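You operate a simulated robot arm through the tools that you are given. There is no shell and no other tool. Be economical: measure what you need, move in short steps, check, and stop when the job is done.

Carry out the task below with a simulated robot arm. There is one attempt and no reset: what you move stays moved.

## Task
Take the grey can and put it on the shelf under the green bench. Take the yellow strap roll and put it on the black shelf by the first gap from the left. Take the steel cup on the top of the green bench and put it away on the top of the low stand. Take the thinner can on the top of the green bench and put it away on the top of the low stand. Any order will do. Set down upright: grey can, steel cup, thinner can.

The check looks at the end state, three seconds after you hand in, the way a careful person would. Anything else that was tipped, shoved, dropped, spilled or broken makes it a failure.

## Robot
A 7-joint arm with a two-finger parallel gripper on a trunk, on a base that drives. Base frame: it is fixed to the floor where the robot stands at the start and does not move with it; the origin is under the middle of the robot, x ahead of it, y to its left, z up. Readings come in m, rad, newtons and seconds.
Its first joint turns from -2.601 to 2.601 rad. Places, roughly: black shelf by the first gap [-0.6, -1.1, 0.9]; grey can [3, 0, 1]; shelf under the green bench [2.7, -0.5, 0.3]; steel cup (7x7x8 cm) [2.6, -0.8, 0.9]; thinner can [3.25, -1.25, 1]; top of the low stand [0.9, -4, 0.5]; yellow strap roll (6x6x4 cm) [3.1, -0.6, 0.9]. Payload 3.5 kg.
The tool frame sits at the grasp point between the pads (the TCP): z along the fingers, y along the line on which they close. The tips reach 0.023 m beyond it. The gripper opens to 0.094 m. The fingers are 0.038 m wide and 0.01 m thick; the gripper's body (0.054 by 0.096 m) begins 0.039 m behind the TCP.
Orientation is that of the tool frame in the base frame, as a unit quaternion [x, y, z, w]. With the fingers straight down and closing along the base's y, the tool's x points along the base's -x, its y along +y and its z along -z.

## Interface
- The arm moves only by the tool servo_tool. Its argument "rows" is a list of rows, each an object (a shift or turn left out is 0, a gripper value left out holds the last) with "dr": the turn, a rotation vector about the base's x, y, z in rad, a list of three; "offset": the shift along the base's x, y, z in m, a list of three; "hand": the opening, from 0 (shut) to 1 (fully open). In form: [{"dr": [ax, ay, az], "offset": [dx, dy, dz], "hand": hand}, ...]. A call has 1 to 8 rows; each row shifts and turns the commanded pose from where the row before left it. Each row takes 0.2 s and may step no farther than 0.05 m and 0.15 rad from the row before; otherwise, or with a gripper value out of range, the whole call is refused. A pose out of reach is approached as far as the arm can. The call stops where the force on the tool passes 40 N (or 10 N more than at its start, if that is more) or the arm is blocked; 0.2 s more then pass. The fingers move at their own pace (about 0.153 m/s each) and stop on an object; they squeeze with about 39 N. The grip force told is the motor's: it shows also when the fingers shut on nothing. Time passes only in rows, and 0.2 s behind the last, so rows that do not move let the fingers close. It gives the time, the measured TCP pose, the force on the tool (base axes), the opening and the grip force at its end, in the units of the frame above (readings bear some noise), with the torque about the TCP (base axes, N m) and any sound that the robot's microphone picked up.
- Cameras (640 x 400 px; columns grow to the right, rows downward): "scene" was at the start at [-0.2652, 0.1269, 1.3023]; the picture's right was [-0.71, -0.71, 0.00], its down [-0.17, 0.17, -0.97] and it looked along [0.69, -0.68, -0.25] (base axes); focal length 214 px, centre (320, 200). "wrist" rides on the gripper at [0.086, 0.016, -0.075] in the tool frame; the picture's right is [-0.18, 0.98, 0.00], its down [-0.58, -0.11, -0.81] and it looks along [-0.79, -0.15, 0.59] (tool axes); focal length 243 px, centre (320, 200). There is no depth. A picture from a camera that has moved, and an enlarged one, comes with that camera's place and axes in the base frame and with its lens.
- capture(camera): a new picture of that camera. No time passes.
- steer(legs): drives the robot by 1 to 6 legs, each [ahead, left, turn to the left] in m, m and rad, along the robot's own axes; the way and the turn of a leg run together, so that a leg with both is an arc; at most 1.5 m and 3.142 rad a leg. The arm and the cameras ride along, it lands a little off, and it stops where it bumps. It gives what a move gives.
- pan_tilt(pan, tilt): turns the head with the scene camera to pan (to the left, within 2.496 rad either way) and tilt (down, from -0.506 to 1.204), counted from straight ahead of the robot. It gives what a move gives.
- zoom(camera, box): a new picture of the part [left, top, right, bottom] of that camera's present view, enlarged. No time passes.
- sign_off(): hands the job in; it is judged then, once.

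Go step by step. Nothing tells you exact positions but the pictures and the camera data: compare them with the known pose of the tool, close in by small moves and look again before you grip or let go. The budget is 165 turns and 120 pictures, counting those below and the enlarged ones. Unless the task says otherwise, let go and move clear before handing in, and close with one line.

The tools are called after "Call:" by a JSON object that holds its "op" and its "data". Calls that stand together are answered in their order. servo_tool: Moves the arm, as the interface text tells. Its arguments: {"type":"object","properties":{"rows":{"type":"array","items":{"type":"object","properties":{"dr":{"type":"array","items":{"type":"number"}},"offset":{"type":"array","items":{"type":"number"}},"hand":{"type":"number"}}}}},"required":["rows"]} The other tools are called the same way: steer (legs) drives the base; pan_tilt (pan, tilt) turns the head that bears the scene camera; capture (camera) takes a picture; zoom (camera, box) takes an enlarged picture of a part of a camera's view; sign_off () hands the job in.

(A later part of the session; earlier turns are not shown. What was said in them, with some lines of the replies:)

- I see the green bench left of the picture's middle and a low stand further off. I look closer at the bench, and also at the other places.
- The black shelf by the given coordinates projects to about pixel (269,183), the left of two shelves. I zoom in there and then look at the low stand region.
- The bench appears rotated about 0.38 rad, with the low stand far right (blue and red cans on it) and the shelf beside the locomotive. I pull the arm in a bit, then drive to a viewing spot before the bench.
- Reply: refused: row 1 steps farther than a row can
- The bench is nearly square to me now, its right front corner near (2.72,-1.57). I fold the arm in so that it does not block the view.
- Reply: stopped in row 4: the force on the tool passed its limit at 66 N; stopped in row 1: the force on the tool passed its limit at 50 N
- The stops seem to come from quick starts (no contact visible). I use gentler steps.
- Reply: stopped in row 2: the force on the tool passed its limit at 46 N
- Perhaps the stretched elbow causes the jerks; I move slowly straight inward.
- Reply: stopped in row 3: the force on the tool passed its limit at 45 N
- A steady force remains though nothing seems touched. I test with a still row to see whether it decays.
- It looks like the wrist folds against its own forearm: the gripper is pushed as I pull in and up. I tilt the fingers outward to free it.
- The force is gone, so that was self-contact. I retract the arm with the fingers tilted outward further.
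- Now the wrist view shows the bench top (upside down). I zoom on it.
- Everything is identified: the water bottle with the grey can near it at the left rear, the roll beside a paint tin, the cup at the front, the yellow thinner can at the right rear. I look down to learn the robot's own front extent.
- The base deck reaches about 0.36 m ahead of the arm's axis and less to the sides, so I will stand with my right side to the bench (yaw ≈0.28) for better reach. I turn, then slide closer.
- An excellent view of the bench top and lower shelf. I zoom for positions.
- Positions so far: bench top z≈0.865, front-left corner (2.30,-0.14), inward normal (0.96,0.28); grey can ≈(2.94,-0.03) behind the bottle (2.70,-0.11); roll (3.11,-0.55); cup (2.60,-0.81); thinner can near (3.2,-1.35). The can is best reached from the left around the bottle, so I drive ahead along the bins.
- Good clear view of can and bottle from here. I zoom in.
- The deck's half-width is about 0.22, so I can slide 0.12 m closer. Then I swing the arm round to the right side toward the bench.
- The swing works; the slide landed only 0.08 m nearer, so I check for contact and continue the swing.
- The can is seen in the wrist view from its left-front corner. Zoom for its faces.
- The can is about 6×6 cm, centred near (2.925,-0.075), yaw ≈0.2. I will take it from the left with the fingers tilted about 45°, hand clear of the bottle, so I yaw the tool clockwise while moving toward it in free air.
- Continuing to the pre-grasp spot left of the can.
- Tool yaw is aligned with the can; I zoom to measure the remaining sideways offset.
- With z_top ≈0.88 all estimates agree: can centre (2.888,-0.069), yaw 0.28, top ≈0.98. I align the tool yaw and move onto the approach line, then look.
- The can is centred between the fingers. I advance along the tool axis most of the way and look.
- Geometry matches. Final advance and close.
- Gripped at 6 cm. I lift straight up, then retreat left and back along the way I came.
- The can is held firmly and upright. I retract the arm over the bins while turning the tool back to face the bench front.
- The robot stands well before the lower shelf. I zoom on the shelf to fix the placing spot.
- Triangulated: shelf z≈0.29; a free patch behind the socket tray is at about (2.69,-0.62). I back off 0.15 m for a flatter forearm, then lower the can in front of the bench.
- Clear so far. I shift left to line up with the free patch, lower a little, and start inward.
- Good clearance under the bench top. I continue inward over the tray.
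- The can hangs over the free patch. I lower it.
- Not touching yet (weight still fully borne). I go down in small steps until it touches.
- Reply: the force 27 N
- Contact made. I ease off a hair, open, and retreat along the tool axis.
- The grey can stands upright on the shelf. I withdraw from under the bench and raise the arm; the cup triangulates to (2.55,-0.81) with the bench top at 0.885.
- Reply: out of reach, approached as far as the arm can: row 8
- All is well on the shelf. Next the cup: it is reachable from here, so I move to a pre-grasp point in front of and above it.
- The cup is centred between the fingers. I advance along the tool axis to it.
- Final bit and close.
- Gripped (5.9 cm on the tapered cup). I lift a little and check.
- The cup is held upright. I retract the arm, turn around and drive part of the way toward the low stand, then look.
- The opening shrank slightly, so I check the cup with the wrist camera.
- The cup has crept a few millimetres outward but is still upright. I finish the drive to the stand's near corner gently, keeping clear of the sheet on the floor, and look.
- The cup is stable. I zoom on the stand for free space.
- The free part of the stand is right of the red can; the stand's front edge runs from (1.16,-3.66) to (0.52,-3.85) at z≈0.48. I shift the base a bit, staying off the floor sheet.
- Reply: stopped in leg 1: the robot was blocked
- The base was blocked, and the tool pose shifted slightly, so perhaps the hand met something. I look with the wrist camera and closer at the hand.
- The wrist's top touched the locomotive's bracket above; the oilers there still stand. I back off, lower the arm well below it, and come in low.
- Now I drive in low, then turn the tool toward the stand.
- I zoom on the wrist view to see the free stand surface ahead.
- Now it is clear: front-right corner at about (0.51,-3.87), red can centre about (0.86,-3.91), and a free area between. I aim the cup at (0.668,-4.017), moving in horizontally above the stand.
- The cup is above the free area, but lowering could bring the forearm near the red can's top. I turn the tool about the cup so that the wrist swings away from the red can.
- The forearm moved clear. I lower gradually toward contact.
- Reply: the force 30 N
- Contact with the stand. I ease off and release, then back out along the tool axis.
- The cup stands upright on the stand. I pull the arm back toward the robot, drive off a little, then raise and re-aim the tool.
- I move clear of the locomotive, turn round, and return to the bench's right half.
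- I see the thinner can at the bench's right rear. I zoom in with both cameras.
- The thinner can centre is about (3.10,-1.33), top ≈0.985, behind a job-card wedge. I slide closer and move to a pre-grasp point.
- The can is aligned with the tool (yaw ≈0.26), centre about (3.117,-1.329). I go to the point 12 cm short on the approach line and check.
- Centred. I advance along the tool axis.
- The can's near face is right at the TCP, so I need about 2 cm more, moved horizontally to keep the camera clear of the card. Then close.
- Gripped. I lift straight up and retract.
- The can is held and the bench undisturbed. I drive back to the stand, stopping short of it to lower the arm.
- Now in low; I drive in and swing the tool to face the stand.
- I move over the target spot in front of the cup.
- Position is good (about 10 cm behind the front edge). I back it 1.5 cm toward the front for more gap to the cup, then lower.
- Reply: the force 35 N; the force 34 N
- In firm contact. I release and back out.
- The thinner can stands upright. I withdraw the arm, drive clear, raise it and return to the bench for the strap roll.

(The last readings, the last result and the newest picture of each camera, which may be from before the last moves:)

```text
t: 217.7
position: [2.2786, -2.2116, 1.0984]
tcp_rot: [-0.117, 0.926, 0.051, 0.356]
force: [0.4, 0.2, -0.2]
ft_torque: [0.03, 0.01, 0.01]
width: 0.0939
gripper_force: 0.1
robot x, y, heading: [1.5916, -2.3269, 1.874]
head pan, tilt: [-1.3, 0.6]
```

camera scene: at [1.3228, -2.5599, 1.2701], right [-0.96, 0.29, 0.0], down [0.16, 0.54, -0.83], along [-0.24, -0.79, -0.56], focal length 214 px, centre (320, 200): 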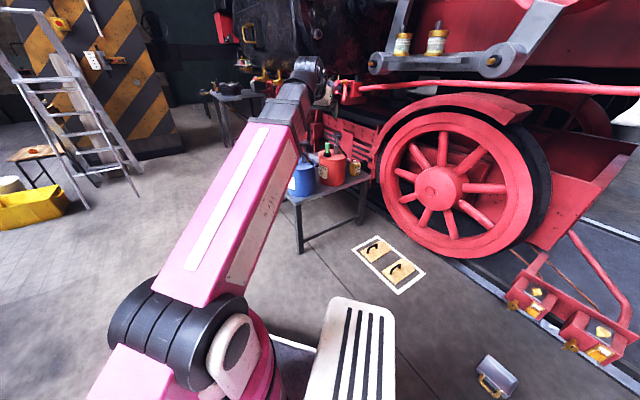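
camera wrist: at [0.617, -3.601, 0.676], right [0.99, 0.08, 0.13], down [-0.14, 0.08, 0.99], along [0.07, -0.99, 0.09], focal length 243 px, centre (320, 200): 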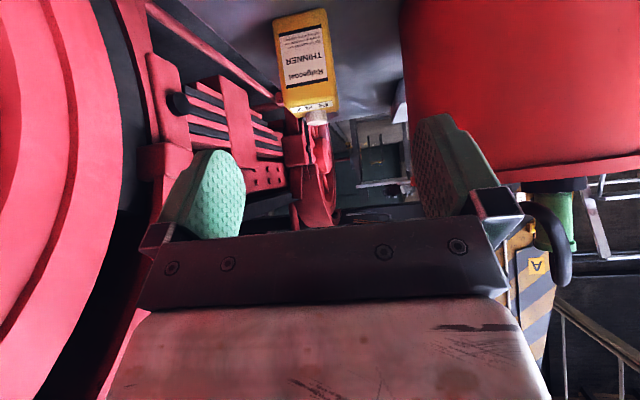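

The stand looks right (yellow can beside the red one). Now to the bench.

Call:
{"op": "steer", "data": {"legs": [[1.266, 0, 0], [0, -0.7, 0]]}}

Call:
{"op": "pan_tilt", "data": {"pan": -1.35, "tilt": 0.6}}

Call:
{"op": "capture", "data": {"camera": "wrist"}}

Call:
{"op": "zoom", "data": {"camera": "scene", "box": [200, 60, 440, 220]}}

```text
t: 227.5
position: [2.5525, -0.762, 1.0987]
tcp_rot: [-0.128, 0.925, 0.055, 0.355]
force: [-0.3, 0.7, 0.8]
ft_torque: [0.02, 0.02, 0.0]
width: 0.094
gripper_force: 0.0
robot x, y, heading: [1.8716, -0.8933, 1.891]
head pan, tilt: [-1.3, 0.6]
```

```text
t: 228.2
position: [2.5512, -0.7616, 1.0992]
tcp_rot: [-0.129, 0.924, 0.055, 0.356]
force: [-0.5, -0.2, 0.1]
ft_torque: [-0.01, 0.02, 0.0]
width: 0.0938
gripper_force: 0.0
robot x, y, heading: [1.8748, -0.8916, 1.895]
head pan, tilt: [-1.349, 0.6]
```

```text
21 pictures are left
camera wrist: at [2.4368, -0.7777, 1.0957], right [-0.14, 0.98, 0.13], down [-0.07, -0.14, 0.99], along [0.99, 0.13, 0.09], focal length 243 px, centre (320, 200)
```

wrist: 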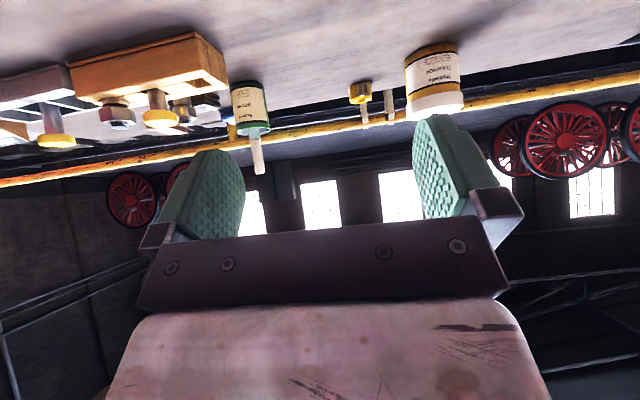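

```text
2.50 times, centred on (320, 140) of scene
camera zoom: at [1.87, -1.2179, 1.2701], right [0.52, -0.86, 0.0], down [-0.48, -0.29, -0.83], along [0.71, 0.43, -0.56], focal length 536 px, centre (320, 350)
```

zoom: 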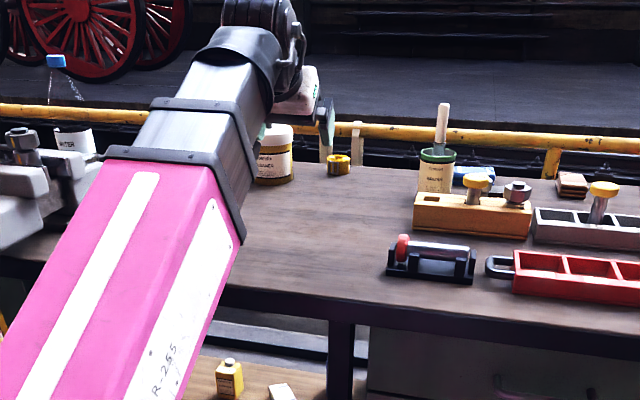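

The roll is at (3.03,-0.568,0.905) by both cameras. I slide closer and move to a pre-grasp point.

Call:
{"op": "steer", "data": {"legs": [[0, -0.17, 0]]}}

Call:
{"op": "servo_tool", "data": {"rows": [{"offset": [0.017, 0.008, 0]}, {"offset": [0.034, 0.016, -0.01]}, {"offset": [0.034, 0.016, -0.013]}, {"offset": [0.034, 0.016, -0.013]}, {"offset": [0.034, 0.016, -0.013]}, {"offset": [0.034, 0.016, -0.013]}, {"offset": [0.034, 0.016, -0.013]}, {"offset": [0, 0, 0]}]}}

Call:
{"op": "capture", "data": {"camera": "wrist"}}

```text
t: 229.6
position: [2.7095, -0.7062, 1.0984]
tcp_rot: [-0.129, 0.924, 0.056, 0.355]
force: [0.2, 0.0, -0.9]
ft_torque: [0.03, 0.0, -0.03]
width: 0.0938
gripper_force: 0.1
robot x, y, heading: [2.0289, -0.8409, 1.898]
head pan, tilt: [-1.349, 0.6]
```

```text
t: 231.4
position: [2.9292, -0.6023, 1.022]
tcp_rot: [-0.129, 0.924, 0.055, 0.354]
force: [-0.1, 0.0, 0.4]
ft_torque: [0.02, 0.03, -0.01]
width: 0.0939
gripper_force: 0.1
robot x, y, heading: [2.0308, -0.8416, 1.896]
head pan, tilt: [-1.349, 0.6]
```

```text
19 pictures are left
camera wrist: at [2.8146, -0.6186, 1.0189], right [-0.14, 0.98, 0.13], down [-0.07, -0.14, 0.99], along [0.99, 0.13, 0.09], focal length 243 px, centre (320, 200)
```

wrist: 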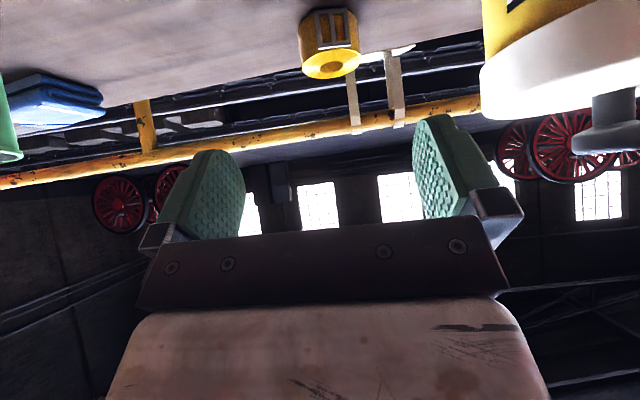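

Slightly left-adjust and advance most of the way, with the fingers narrowed a bit to clear the cleaner tin.

Call:
{"op": "servo_tool", "data": {"rows": [{"offset": [0.008, 0.008, -0.008], "hand": 0.9}, {"offset": [0.02, 0.009, -0.018]}, {"offset": [0.022, 0.008, -0.02]}, {"offset": [0.02, 0.007, -0.018]}, {"offset": [0.011, 0.004, -0.01]}, {"offset": [0, 0, 0]}]}}

Call:
{"op": "capture", "data": {"camera": "wrist"}}

```text
t: 232.8
position: [3.0124, -0.5674, 0.9489]
tcp_rot: [-0.13, 0.924, 0.056, 0.355]
force: [-0.1, -0.4, 0.3]
ft_torque: [-0.03, 0.01, -0.04]
width: 0.0845
gripper_force: 0.0
robot x, y, heading: [2.0286, -0.8401, 1.896]
head pan, tilt: [-1.349, 0.6]
```

```text
18 pictures are left
camera wrist: at [2.8971, -0.5838, 0.9459], right [-0.14, 0.98, 0.13], down [-0.07, -0.14, 0.99], along [0.99, 0.13, 0.09], focal length 243 px, centre (320, 200)
```

wrist: 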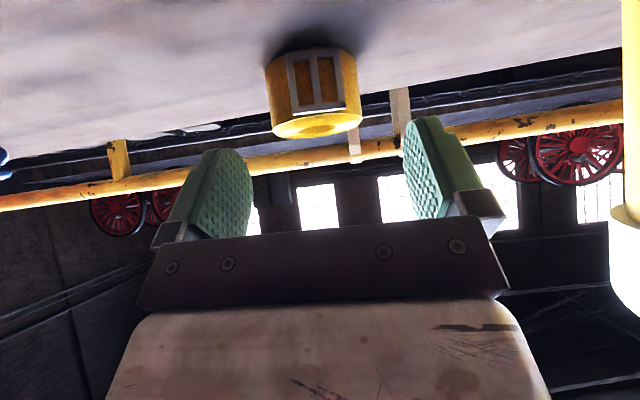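

Centred; final advance and close.

Call:
{"op": "servo_tool", "data": {"rows": [{"offset": [0.01, 0.0015, -0.011]}, {"offset": [0.01, 0.0015, -0.011]}, {"offset": [0.01, 0.0015, -0.009]}, {"offset": [0, 0, 0]}]}}

Call:
{"op": "servo_tool", "data": {"rows": [{"hand": 0.75}, {"hand": 0}, {"hand": 0}, {"hand": 0}]}}

Call:
{"op": "capture", "data": {"camera": "wrist"}}

```text
t: 233.8
position: [3.0409, -0.5633, 0.9173]
tcp_rot: [-0.13, 0.924, 0.055, 0.355]
force: [-0.1, 0.7, 0.2]
ft_torque: [0.01, 0.01, 0.04]
width: 0.0847
gripper_force: 0.0
robot x, y, heading: [2.0316, -0.8425, 1.895]
head pan, tilt: [-1.349, 0.6]
```

```text
t: 234.8
position: [3.0423, -0.5638, 0.9171]
tcp_rot: [-0.13, 0.924, 0.055, 0.356]
force: [1.0, 0.2, 0.3]
ft_torque: [-0.05, -0.01, 0.02]
width: 0.0538
gripper_force: 38.5
robot x, y, heading: [2.032, -0.8416, 1.898]
head pan, tilt: [-1.349, 0.6]
```

```text
17 pictures are left
camera wrist: at [2.9262, -0.5795, 0.9145], right [-0.14, 0.98, 0.13], down [-0.07, -0.14, 0.99], along [0.99, 0.13, 0.09], focal length 243 px, centre (320, 200)
```

wrist: 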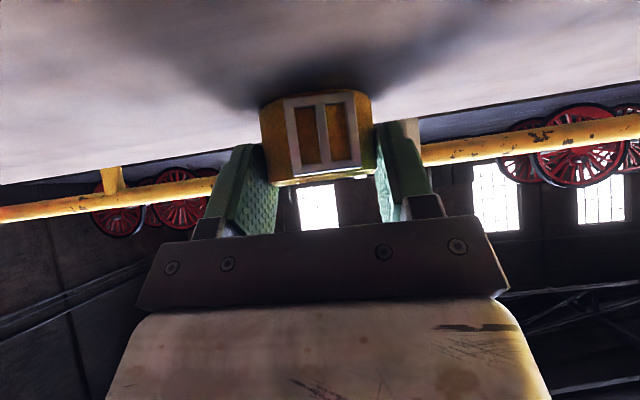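

The grip is a bit short of the roll's middle. I open, go 1.2 cm further, and close again.

Call:
{"op": "servo_tool", "data": {"rows": [{"hand": 0.9}, {"hand": 0.9}, {"offset": [0.006, 0.0018, 0]}, {"offset": [0.006, 0.0018, -0.001]}, {"offset": [0, 0, 0]}, {"hand": 0}, {"hand": 0}, {"hand": 0}]}}

Call:
{"op": "servo_tool", "data": {"rows": [{"hand": 0}, {"offset": [0, 0, 0.01]}, {"offset": [0, 0, 0.025]}, {"offset": [0, 0, 0.035]}, {"offset": [-0.01, -0.002, 0.035]}, {"offset": [-0.02, -0.006, 0.035]}, {"offset": [-0.02, -0.006, 0.02]}, {"offset": [0, 0, 0]}]}}

Call:
{"op": "capture", "data": {"camera": "wrist"}}

```text
t: 236.6
position: [3.0529, -0.5585, 0.9157]
tcp_rot: [-0.13, 0.924, 0.055, 0.355]
force: [-0.7, 0.0, 0.6]
ft_torque: [-0.06, -0.01, 0.01]
width: 0.054
gripper_force: 38.7
robot x, y, heading: [2.0311, -0.8432, 1.897]
head pan, tilt: [-1.349, 0.6]
```

```text
t: 238.4
position: [3.0024, -0.5722, 1.0764]
tcp_rot: [-0.13, 0.924, 0.055, 0.355]
force: [-0.4, -0.3, -2.2]
ft_torque: [0.0, 0.0, 0.0]
width: 0.0543
gripper_force: 39.3
robot x, y, heading: [2.0307, -0.8383, 1.893]
head pan, tilt: [-1.349, 0.6]
```

```text
16 pictures are left
camera wrist: at [2.8883, -0.589, 1.0743], right [-0.14, 0.98, 0.13], down [-0.07, -0.14, 0.99], along [0.99, 0.13, 0.09], focal length 243 px, centre (320, 200)
```

wrist: 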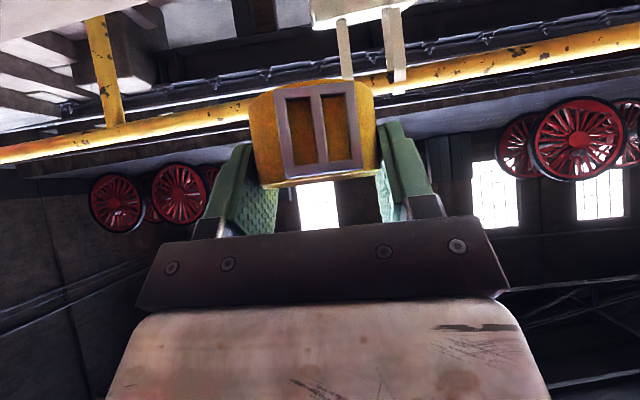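

The roll is held level. I retract, turn round and drive toward the locomotive's black shelf, stopping well short to look.

Call:
{"op": "servo_tool", "data": {"rows": [{"offset": [-0.02, -0.008, 0.005]}, {"offset": [-0.04, -0.017, 0.005]}, {"offset": [-0.04, -0.017, 0.005]}, {"offset": [-0.04, -0.017, 0]}, {"offset": [-0.04, -0.017, 0]}, {"offset": [-0.04, -0.017, 0]}, {"offset": [-0.04, -0.017, 0]}, {"offset": [-0.03, -0.014, 0]}]}}

Call:
{"op": "steer", "data": {"legs": [[0, 0.5, 0], [0, 0, 1.564], [0, 0, 1.564], [-0.48, -0.84, 0]]}}

Call:
{"op": "pan_tilt", "data": {"pan": -1.4, "tilt": 0.4}}

Call:
{"op": "capture", "data": {"camera": "scene"}}

```text
t: 240.2
position: [2.7115, -0.6954, 1.0934]
tcp_rot: [-0.13, 0.924, 0.056, 0.356]
force: [0.5, -0.6, -1.1]
ft_torque: [0.01, 0.0, -0.06]
width: 0.054
gripper_force: 38.8
robot x, y, heading: [2.0302, -0.8385, 1.901]
head pan, tilt: [-1.349, 0.6]
```

```text
t: 255.4
position: [-0.093, -0.8969, 1.0928]
tcp_rot: [0.927, 0.111, -0.356, 0.048]
force: [-1.0, -0.1, -1.7]
ft_torque: [0.0, 0.0, 0.01]
width: 0.0537
gripper_force: 39.3
robot x, y, heading: [0.5944, -0.7787, -1.283]
head pan, tilt: [-1.349, 0.6]
```

```text
t: 256.1
position: [-0.0925, -0.8971, 1.0927]
tcp_rot: [0.927, 0.111, -0.356, 0.047]
force: [-0.6, -0.1, -0.9]
ft_torque: [0.01, 0.02, 0.0]
width: 0.0537
gripper_force: 39.1
robot x, y, heading: [0.5947, -0.7765, -1.285]
head pan, tilt: [-1.4, 0.4]
```

```text
15 pictures are left
camera scene: at [0.5997, -0.4467, 1.2882], right [-0.44, 0.9, 0.0], down [0.35, 0.17, -0.92], along [-0.83, -0.41, -0.39], focal length 214 px, centre (320, 200)
```

scene: 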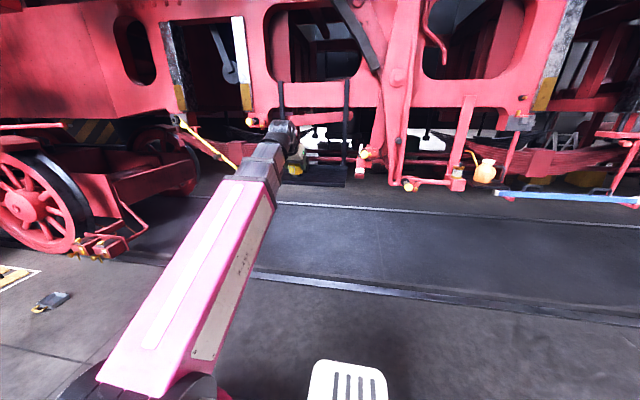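

Call:
{"op": "zoom", "data": {"camera": "scene", "box": [220, 80, 400, 200]}}

Call:
{"op": "capture", "data": {"camera": "wrist"}}

```text
3.33 times, centred on (310, 140) of scene
camera zoom: at [0.5997, -0.4467, 1.2882], right [-0.44, 0.9, 0.0], down [0.35, 0.17, -0.92], along [-0.83, -0.41, -0.39], focal length 715 px, centre (353, 400)
```

zoom: 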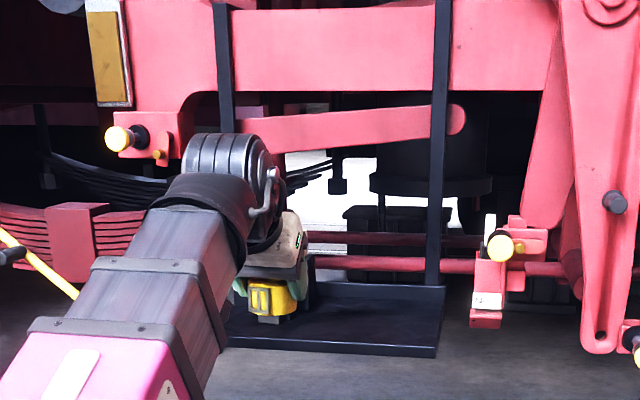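

```text
13 pictures are left
camera wrist: at [0.021, -0.8853, 1.0904], right [0.1, -0.99, 0.13], down [0.08, 0.14, 0.99], along [-0.99, -0.09, 0.09], focal length 243 px, centre (320, 200)
```

wrist: 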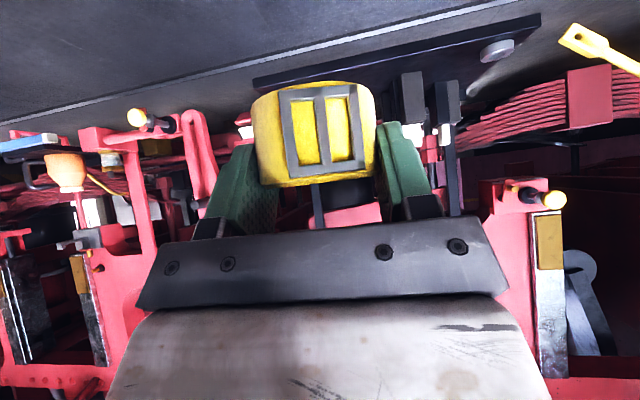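

The shelf top is at z≈0.90 with its near edge from (-0.48,-0.83) to (-0.35,-1.30), about 0.43 deep; the blocks stand at its left part. I aim for (-0.565,-1.0), free right-front area, and slide 0.24 m closer.

Call:
{"op": "steer", "data": {"legs": [[0, -0.24, 0]]}}

Call:
{"op": "servo_tool", "data": {"rows": [{"offset": [-0.015, -0.002, -0.01]}, {"offset": [-0.035, -0.005, -0.015]}, {"offset": [-0.04, -0.006, -0.015]}, {"offset": [-0.04, -0.006, -0.015]}, {"offset": [-0.035, -0.005, -0.015]}, {"offset": [0, 0, 0]}]}}

Call:
{"op": "capture", "data": {"camera": "wrist"}}

Call:
{"op": "zoom", "data": {"camera": "scene", "box": [180, 80, 420, 240]}}

```text
t: 257.9
position: [-0.3217, -0.9661, 1.0946]
tcp_rot: [0.926, 0.114, -0.356, 0.049]
force: [-0.8, -0.4, -1.4]
ft_torque: [0.02, 0.0, 0.02]
width: 0.0536
gripper_force: 38.9
robot x, y, heading: [0.3665, -0.848, -1.281]
head pan, tilt: [-1.4, 0.4]
```

```text
t: 259.3
position: [-0.4857, -0.9894, 1.0222]
tcp_rot: [0.926, 0.114, -0.356, 0.05]
force: [1.0, -0.3, -1.2]
ft_torque: [0.0, 0.01, 0.01]
width: 0.0534
gripper_force: 38.6
robot x, y, heading: [0.3655, -0.8456, -1.281]
head pan, tilt: [-1.4, 0.4]
```

```text
12 pictures are left
camera wrist: at [-0.373, -0.9772, 1.0194], right [0.11, -0.99, 0.13], down [0.08, 0.14, 0.99], along [-0.99, -0.1, 0.09], focal length 243 px, centre (320, 200)
```

wrist: 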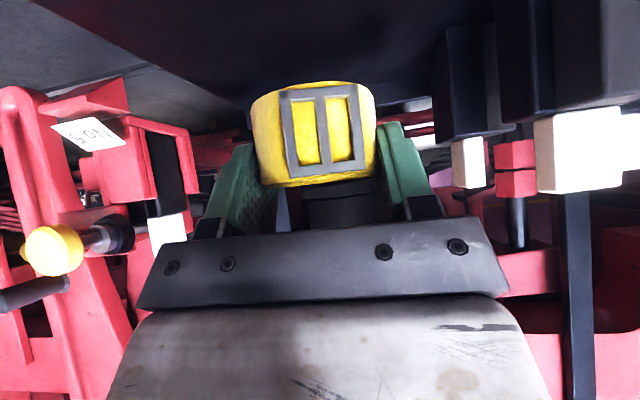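

```text
2.50 times, centred on (300, 160) of scene
camera zoom: at [0.3699, -0.5143, 1.2883], right [-0.44, 0.9, 0.0], down [0.35, 0.17, -0.92], along [-0.83, -0.41, -0.39], focal length 536 px, centre (370, 300)
```

zoom: 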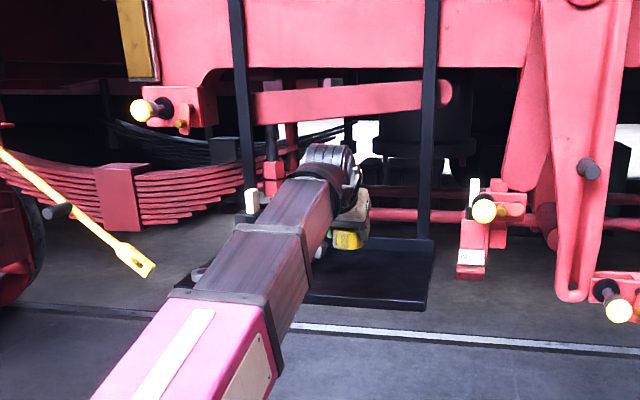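

Good position over the shelf with free space around. I move a bit further in and lower.

Call:
{"op": "servo_tool", "data": {"rows": [{"offset": [-0.025, 0.003, -0.01]}, {"offset": [-0.03, 0.004, -0.02]}, {"offset": [-0.015, 0.002, -0.02]}, {"offset": [0, 0, -0.012]}, {"offset": [0, 0, -0.006]}, {"offset": [0, 0, -0.004]}, {"offset": [0, 0, 0]}]}}

Call:
{"op": "capture", "data": {"camera": "wrist"}}

```text
t: 260.9
position: [-0.556, -0.9816, 0.9513]
tcp_rot: [0.926, 0.113, -0.356, 0.049]
force: [-0.1, -0.4, -1.8]
ft_torque: [-0.02, 0.01, -0.02]
width: 0.0536
gripper_force: 38.4
robot x, y, heading: [0.3656, -0.8451, -1.285]
head pan, tilt: [-1.4, 0.4]
```

```text
10 pictures are left
camera wrist: at [-0.4422, -0.9698, 0.9482], right [0.11, -0.99, 0.13], down [0.08, 0.14, 0.99], along [-0.99, -0.1, 0.09], focal length 243 px, centre (320, 200)
```

wrist: 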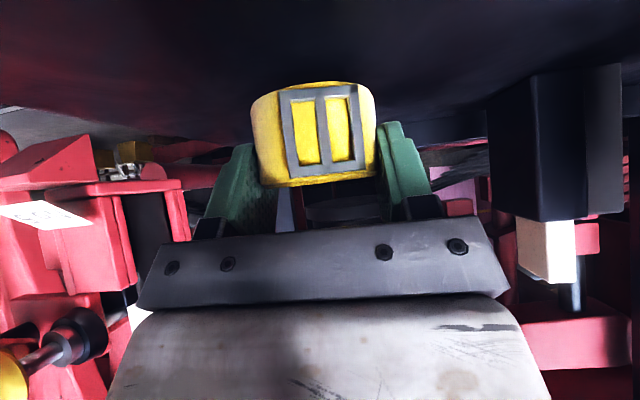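

Call:
{"op": "servo_tool", "data": {"rows": [{"offset": [0, 0, -0.004]}, {"offset": [0, 0, -0.003]}, {"offset": [0, 0, 0]}]}}

Call:
{"op": "servo_tool", "data": {"rows": [{"offset": [0, 0, -0.003]}, {"offset": [0, 0, -0.003]}, {"offset": [0, 0, 0]}]}}

```text
t: 261.7
position: [-0.5563, -0.9818, 0.9451]
tcp_rot: [0.926, 0.113, -0.356, 0.049]
force: [-0.9, -0.4, -1.5]
ft_torque: [-0.03, -0.02, -0.01]
width: 0.0536
gripper_force: 38.8
robot x, y, heading: [0.3693, -0.8459, -1.278]
head pan, tilt: [-1.4, 0.4]
```

```text
t: 262.5
position: [-0.5561, -0.9811, 0.9381]
tcp_rot: [0.926, 0.113, -0.356, 0.049]
force: [0.2, 0.5, -1.1]
ft_torque: [-0.01, 0.01, 0.02]
width: 0.0536
gripper_force: 38.5
robot x, y, heading: [0.3636, -0.8462, -1.281]
head pan, tilt: [-1.4, 0.4]
```

Not touching yet; a few more millimetres.

Call:
{"op": "servo_tool", "data": {"rows": [{"offset": [0, 0, -0.003]}, {"offset": [0, 0, -0.002]}, {"offset": [0, 0, 0]}]}}

Call:
{"op": "servo_tool", "data": {"rows": [{"offset": [0, 0, -0.002]}, {"offset": [0, 0, -0.002]}, {"offset": [0, 0, 0]}]}}

Call:
{"op": "capture", "data": {"camera": "wrist"}}

```text
t: 263.4
position: [-0.5563, -0.9818, 0.9363]
tcp_rot: [0.925, 0.113, -0.359, 0.049]
force: [6.0, 1.1, 17.1]
ft_torque: [0.41, -0.4, -0.12]
width: 0.0536
gripper_force: 38.8
robot x, y, heading: [0.3657, -0.846, -1.282]
head pan, tilt: [-1.4, 0.4]
stopped in row 3: the force on the tool passed its limit at 41 N (the readings are from after the stop); the commanded pose is now the measured one
```

```text
t: 263.9
position: [-0.5568, -0.982, 0.9356]
tcp_rot: [0.924, 0.113, -0.362, 0.049]
force: [7.0, 1.5, 17.7]
ft_torque: [0.39, -0.55, -0.07]
width: 0.0537
gripper_force: 38.8
robot x, y, heading: [0.3665, -0.8492, -1.281]
head pan, tilt: [-1.4, 0.4]
stopped in row 2: the force on the tool passed its limit at 43 N (the readings are from after the stop); the commanded pose is now the measured one
```

```text
9 pictures are left
camera wrist: at [-0.4428, -0.9702, 0.9318], right [0.11, -0.98, 0.13], down [0.09, 0.14, 0.99], along [-0.99, -0.1, 0.1], focal length 243 px, centre (320, 200)
```

wrist: 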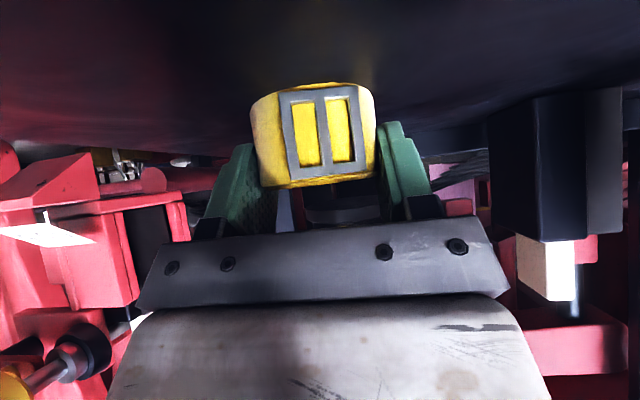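

The roll rests on the shelf. I release and back out along the tool axis.

Call:
{"op": "servo_tool", "data": {"rows": [{"offset": [0, 0, 0.001]}, {"hand": 0.7}, {"hand": 0.9}, {"hand": 0.9}]}}

Call:
{"op": "servo_tool", "data": {"rows": [{"offset": [0.006, 0.0015, 0.008]}, {"offset": [0.013, 0.003, 0.015]}, {"offset": [0.02, 0.005, 0.022]}, {"offset": [0.028, 0.007, 0.025]}, {"offset": [0.035, 0.008, 0.02]}, {"offset": [0.04, 0.008, 0.01]}, {"offset": [0.04, 0.008, 0.01]}]}}

Call:
{"op": "capture", "data": {"camera": "wrist"}}

```text
t: 264.9
position: [-0.5575, -0.9831, 0.9341]
tcp_rot: [0.924, 0.113, -0.361, 0.049]
force: [0.6, -1.1, 0.3]
ft_torque: [0.01, 0.01, -0.01]
width: 0.0847
gripper_force: 0.0
robot x, y, heading: [0.3682, -0.8482, -1.285]
head pan, tilt: [-1.4, 0.4]
```

```text
t: 266.4
position: [-0.374, -0.9383, 1.0457]
tcp_rot: [0.925, 0.113, -0.361, 0.049]
force: [-0.8, 0.0, 0.0]
ft_torque: [-0.01, -0.03, -0.01]
width: 0.0847
gripper_force: 0.0
robot x, y, heading: [0.3676, -0.8468, -1.284]
head pan, tilt: [-1.4, 0.4]
```

```text
8 pictures are left
camera wrist: at [-0.2602, -0.927, 1.0414], right [0.11, -0.98, 0.13], down [0.09, 0.14, 0.99], along [-0.99, -0.1, 0.1], focal length 243 px, centre (320, 200)
```

wrist: 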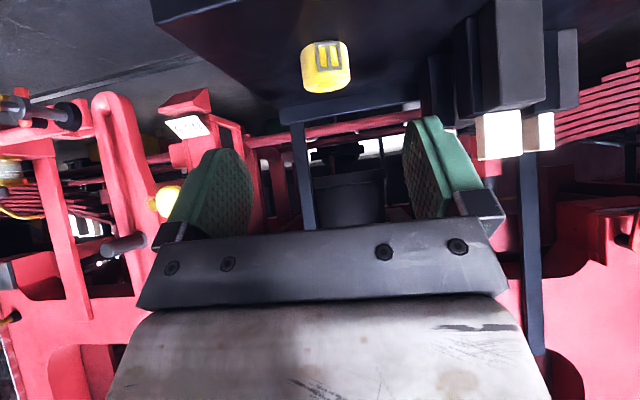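

The roll stands on the shelf undisturbed. I drive clear and take a last look at the stand and the bench.

Call:
{"op": "steer", "data": {"legs": [[0, 0.4, 0]]}}

Call:
{"op": "pan_tilt", "data": {"pan": -0.3, "tilt": 0.25}}

Call:
{"op": "zoom", "data": {"camera": "scene", "box": [220, 120, 420, 260]}}

Call:
{"op": "pan_tilt", "data": {"pan": 1.5, "tilt": 0.3}}

Call:
{"op": "capture", "data": {"camera": "scene"}}

```text
t: 268.9
position: [0.0072, -0.8219, 1.0441]
tcp_rot: [0.925, 0.111, -0.361, 0.048]
force: [0.4, -0.1, 0.1]
ft_torque: [-0.02, 0.03, -0.03]
width: 0.0846
gripper_force: 0.0
robot x, y, heading: [0.7487, -0.7324, -1.286]
head pan, tilt: [-1.4, 0.4]
```

```text
t: 270.3
position: [0.0084, -0.823, 1.0449]
tcp_rot: [0.925, 0.11, -0.361, 0.047]
force: [0.7, 0.1, 0.2]
ft_torque: [0.03, 0.03, 0.04]
width: 0.0845
gripper_force: 0.1
robot x, y, heading: [0.7505, -0.7346, -1.285]
head pan, tilt: [-0.3, 0.25]
```

```text
2.86 times, centred on (320, 190) of scene
camera zoom: at [0.8362, -0.454, 1.3023], right [-1.0, 0.02, 0.0], down [0.0, 0.25, -0.97], along [-0.02, -0.97, -0.25], focal length 613 px, centre (320, 229)
```

zoom: 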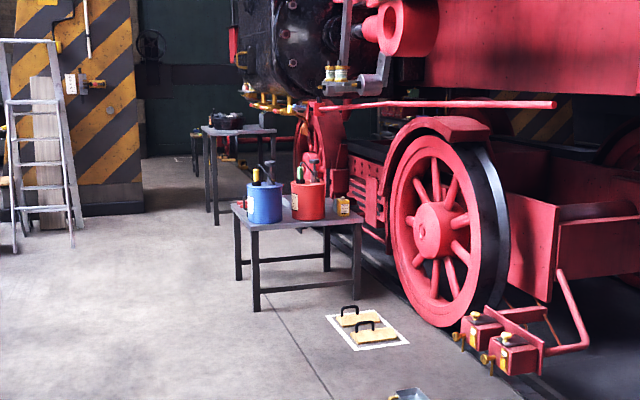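

```text
t: 272.1
position: [0.009, -0.8218, 1.0445]
tcp_rot: [0.925, 0.111, -0.361, 0.049]
force: [-0.4, -0.5, 0.2]
ft_torque: [0.0, -0.02, 0.03]
width: 0.0846
gripper_force: 0.0
robot x, y, heading: [0.7498, -0.7334, -1.287]
head pan, tilt: [1.499, 0.3]
```

```text
6 pictures are left
camera scene: at [0.9291, -0.3409, 1.2976], right [0.21, -0.98, 0.0], down [-0.29, -0.06, -0.96], along [0.93, 0.2, -0.3], focal length 214 px, centre (320, 200)
```

scene: 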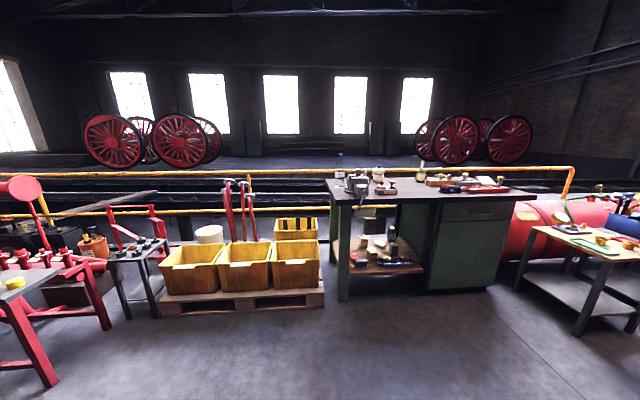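

All looks in order. One enlarged look at the stand to see the cup behind the yellow can.

Call:
{"op": "pan_tilt", "data": {"pan": -0.3, "tilt": 0.25}}

Call:
{"op": "zoom", "data": {"camera": "scene", "box": [290, 165, 350, 205]}}

```text
t: 273.9
position: [0.0073, -0.8217, 1.0451]
tcp_rot: [0.925, 0.111, -0.36, 0.048]
force: [0.4, -0.3, 0.7]
ft_torque: [-0.02, 0.0, -0.01]
width: 0.0847
gripper_force: 0.1
robot x, y, heading: [0.7448, -0.7356, -1.29]
head pan, tilt: [-0.3, 0.25]
```

```text
10.00 times, centred on (320, 185) of scene
camera zoom: at [0.8363, -0.454, 1.3023], right [-1.0, 0.02, 0.0], down [0.0, 0.25, -0.97], along [-0.01, -0.97, -0.25], focal length 2145 px, centre (320, 350)
```

zoom: 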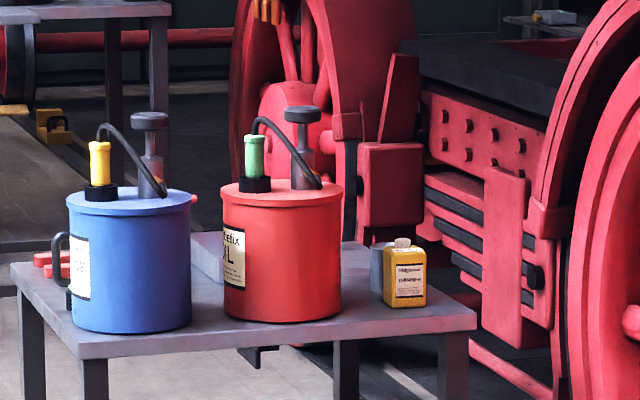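

The cup and the thinner can stand upright on the stand, the grey can is on the bench's shelf, and the roll is on the black shelf, so I hand in.

Call:
{"op": "sign_off", "data": {}}

```text
The job is handed in.
```

All four items are placed and the job is handed in: the grey can is on the shelf under the green bench, the yellow strap roll on the black shelf, and the steel cup and thinner can on the low stand. In my last pictures the three that had to stand upright did. On the way to the stand, the arm's wrist bumped a locomotive bracket that carries two glass oilers. Both were still standing in later pictures.
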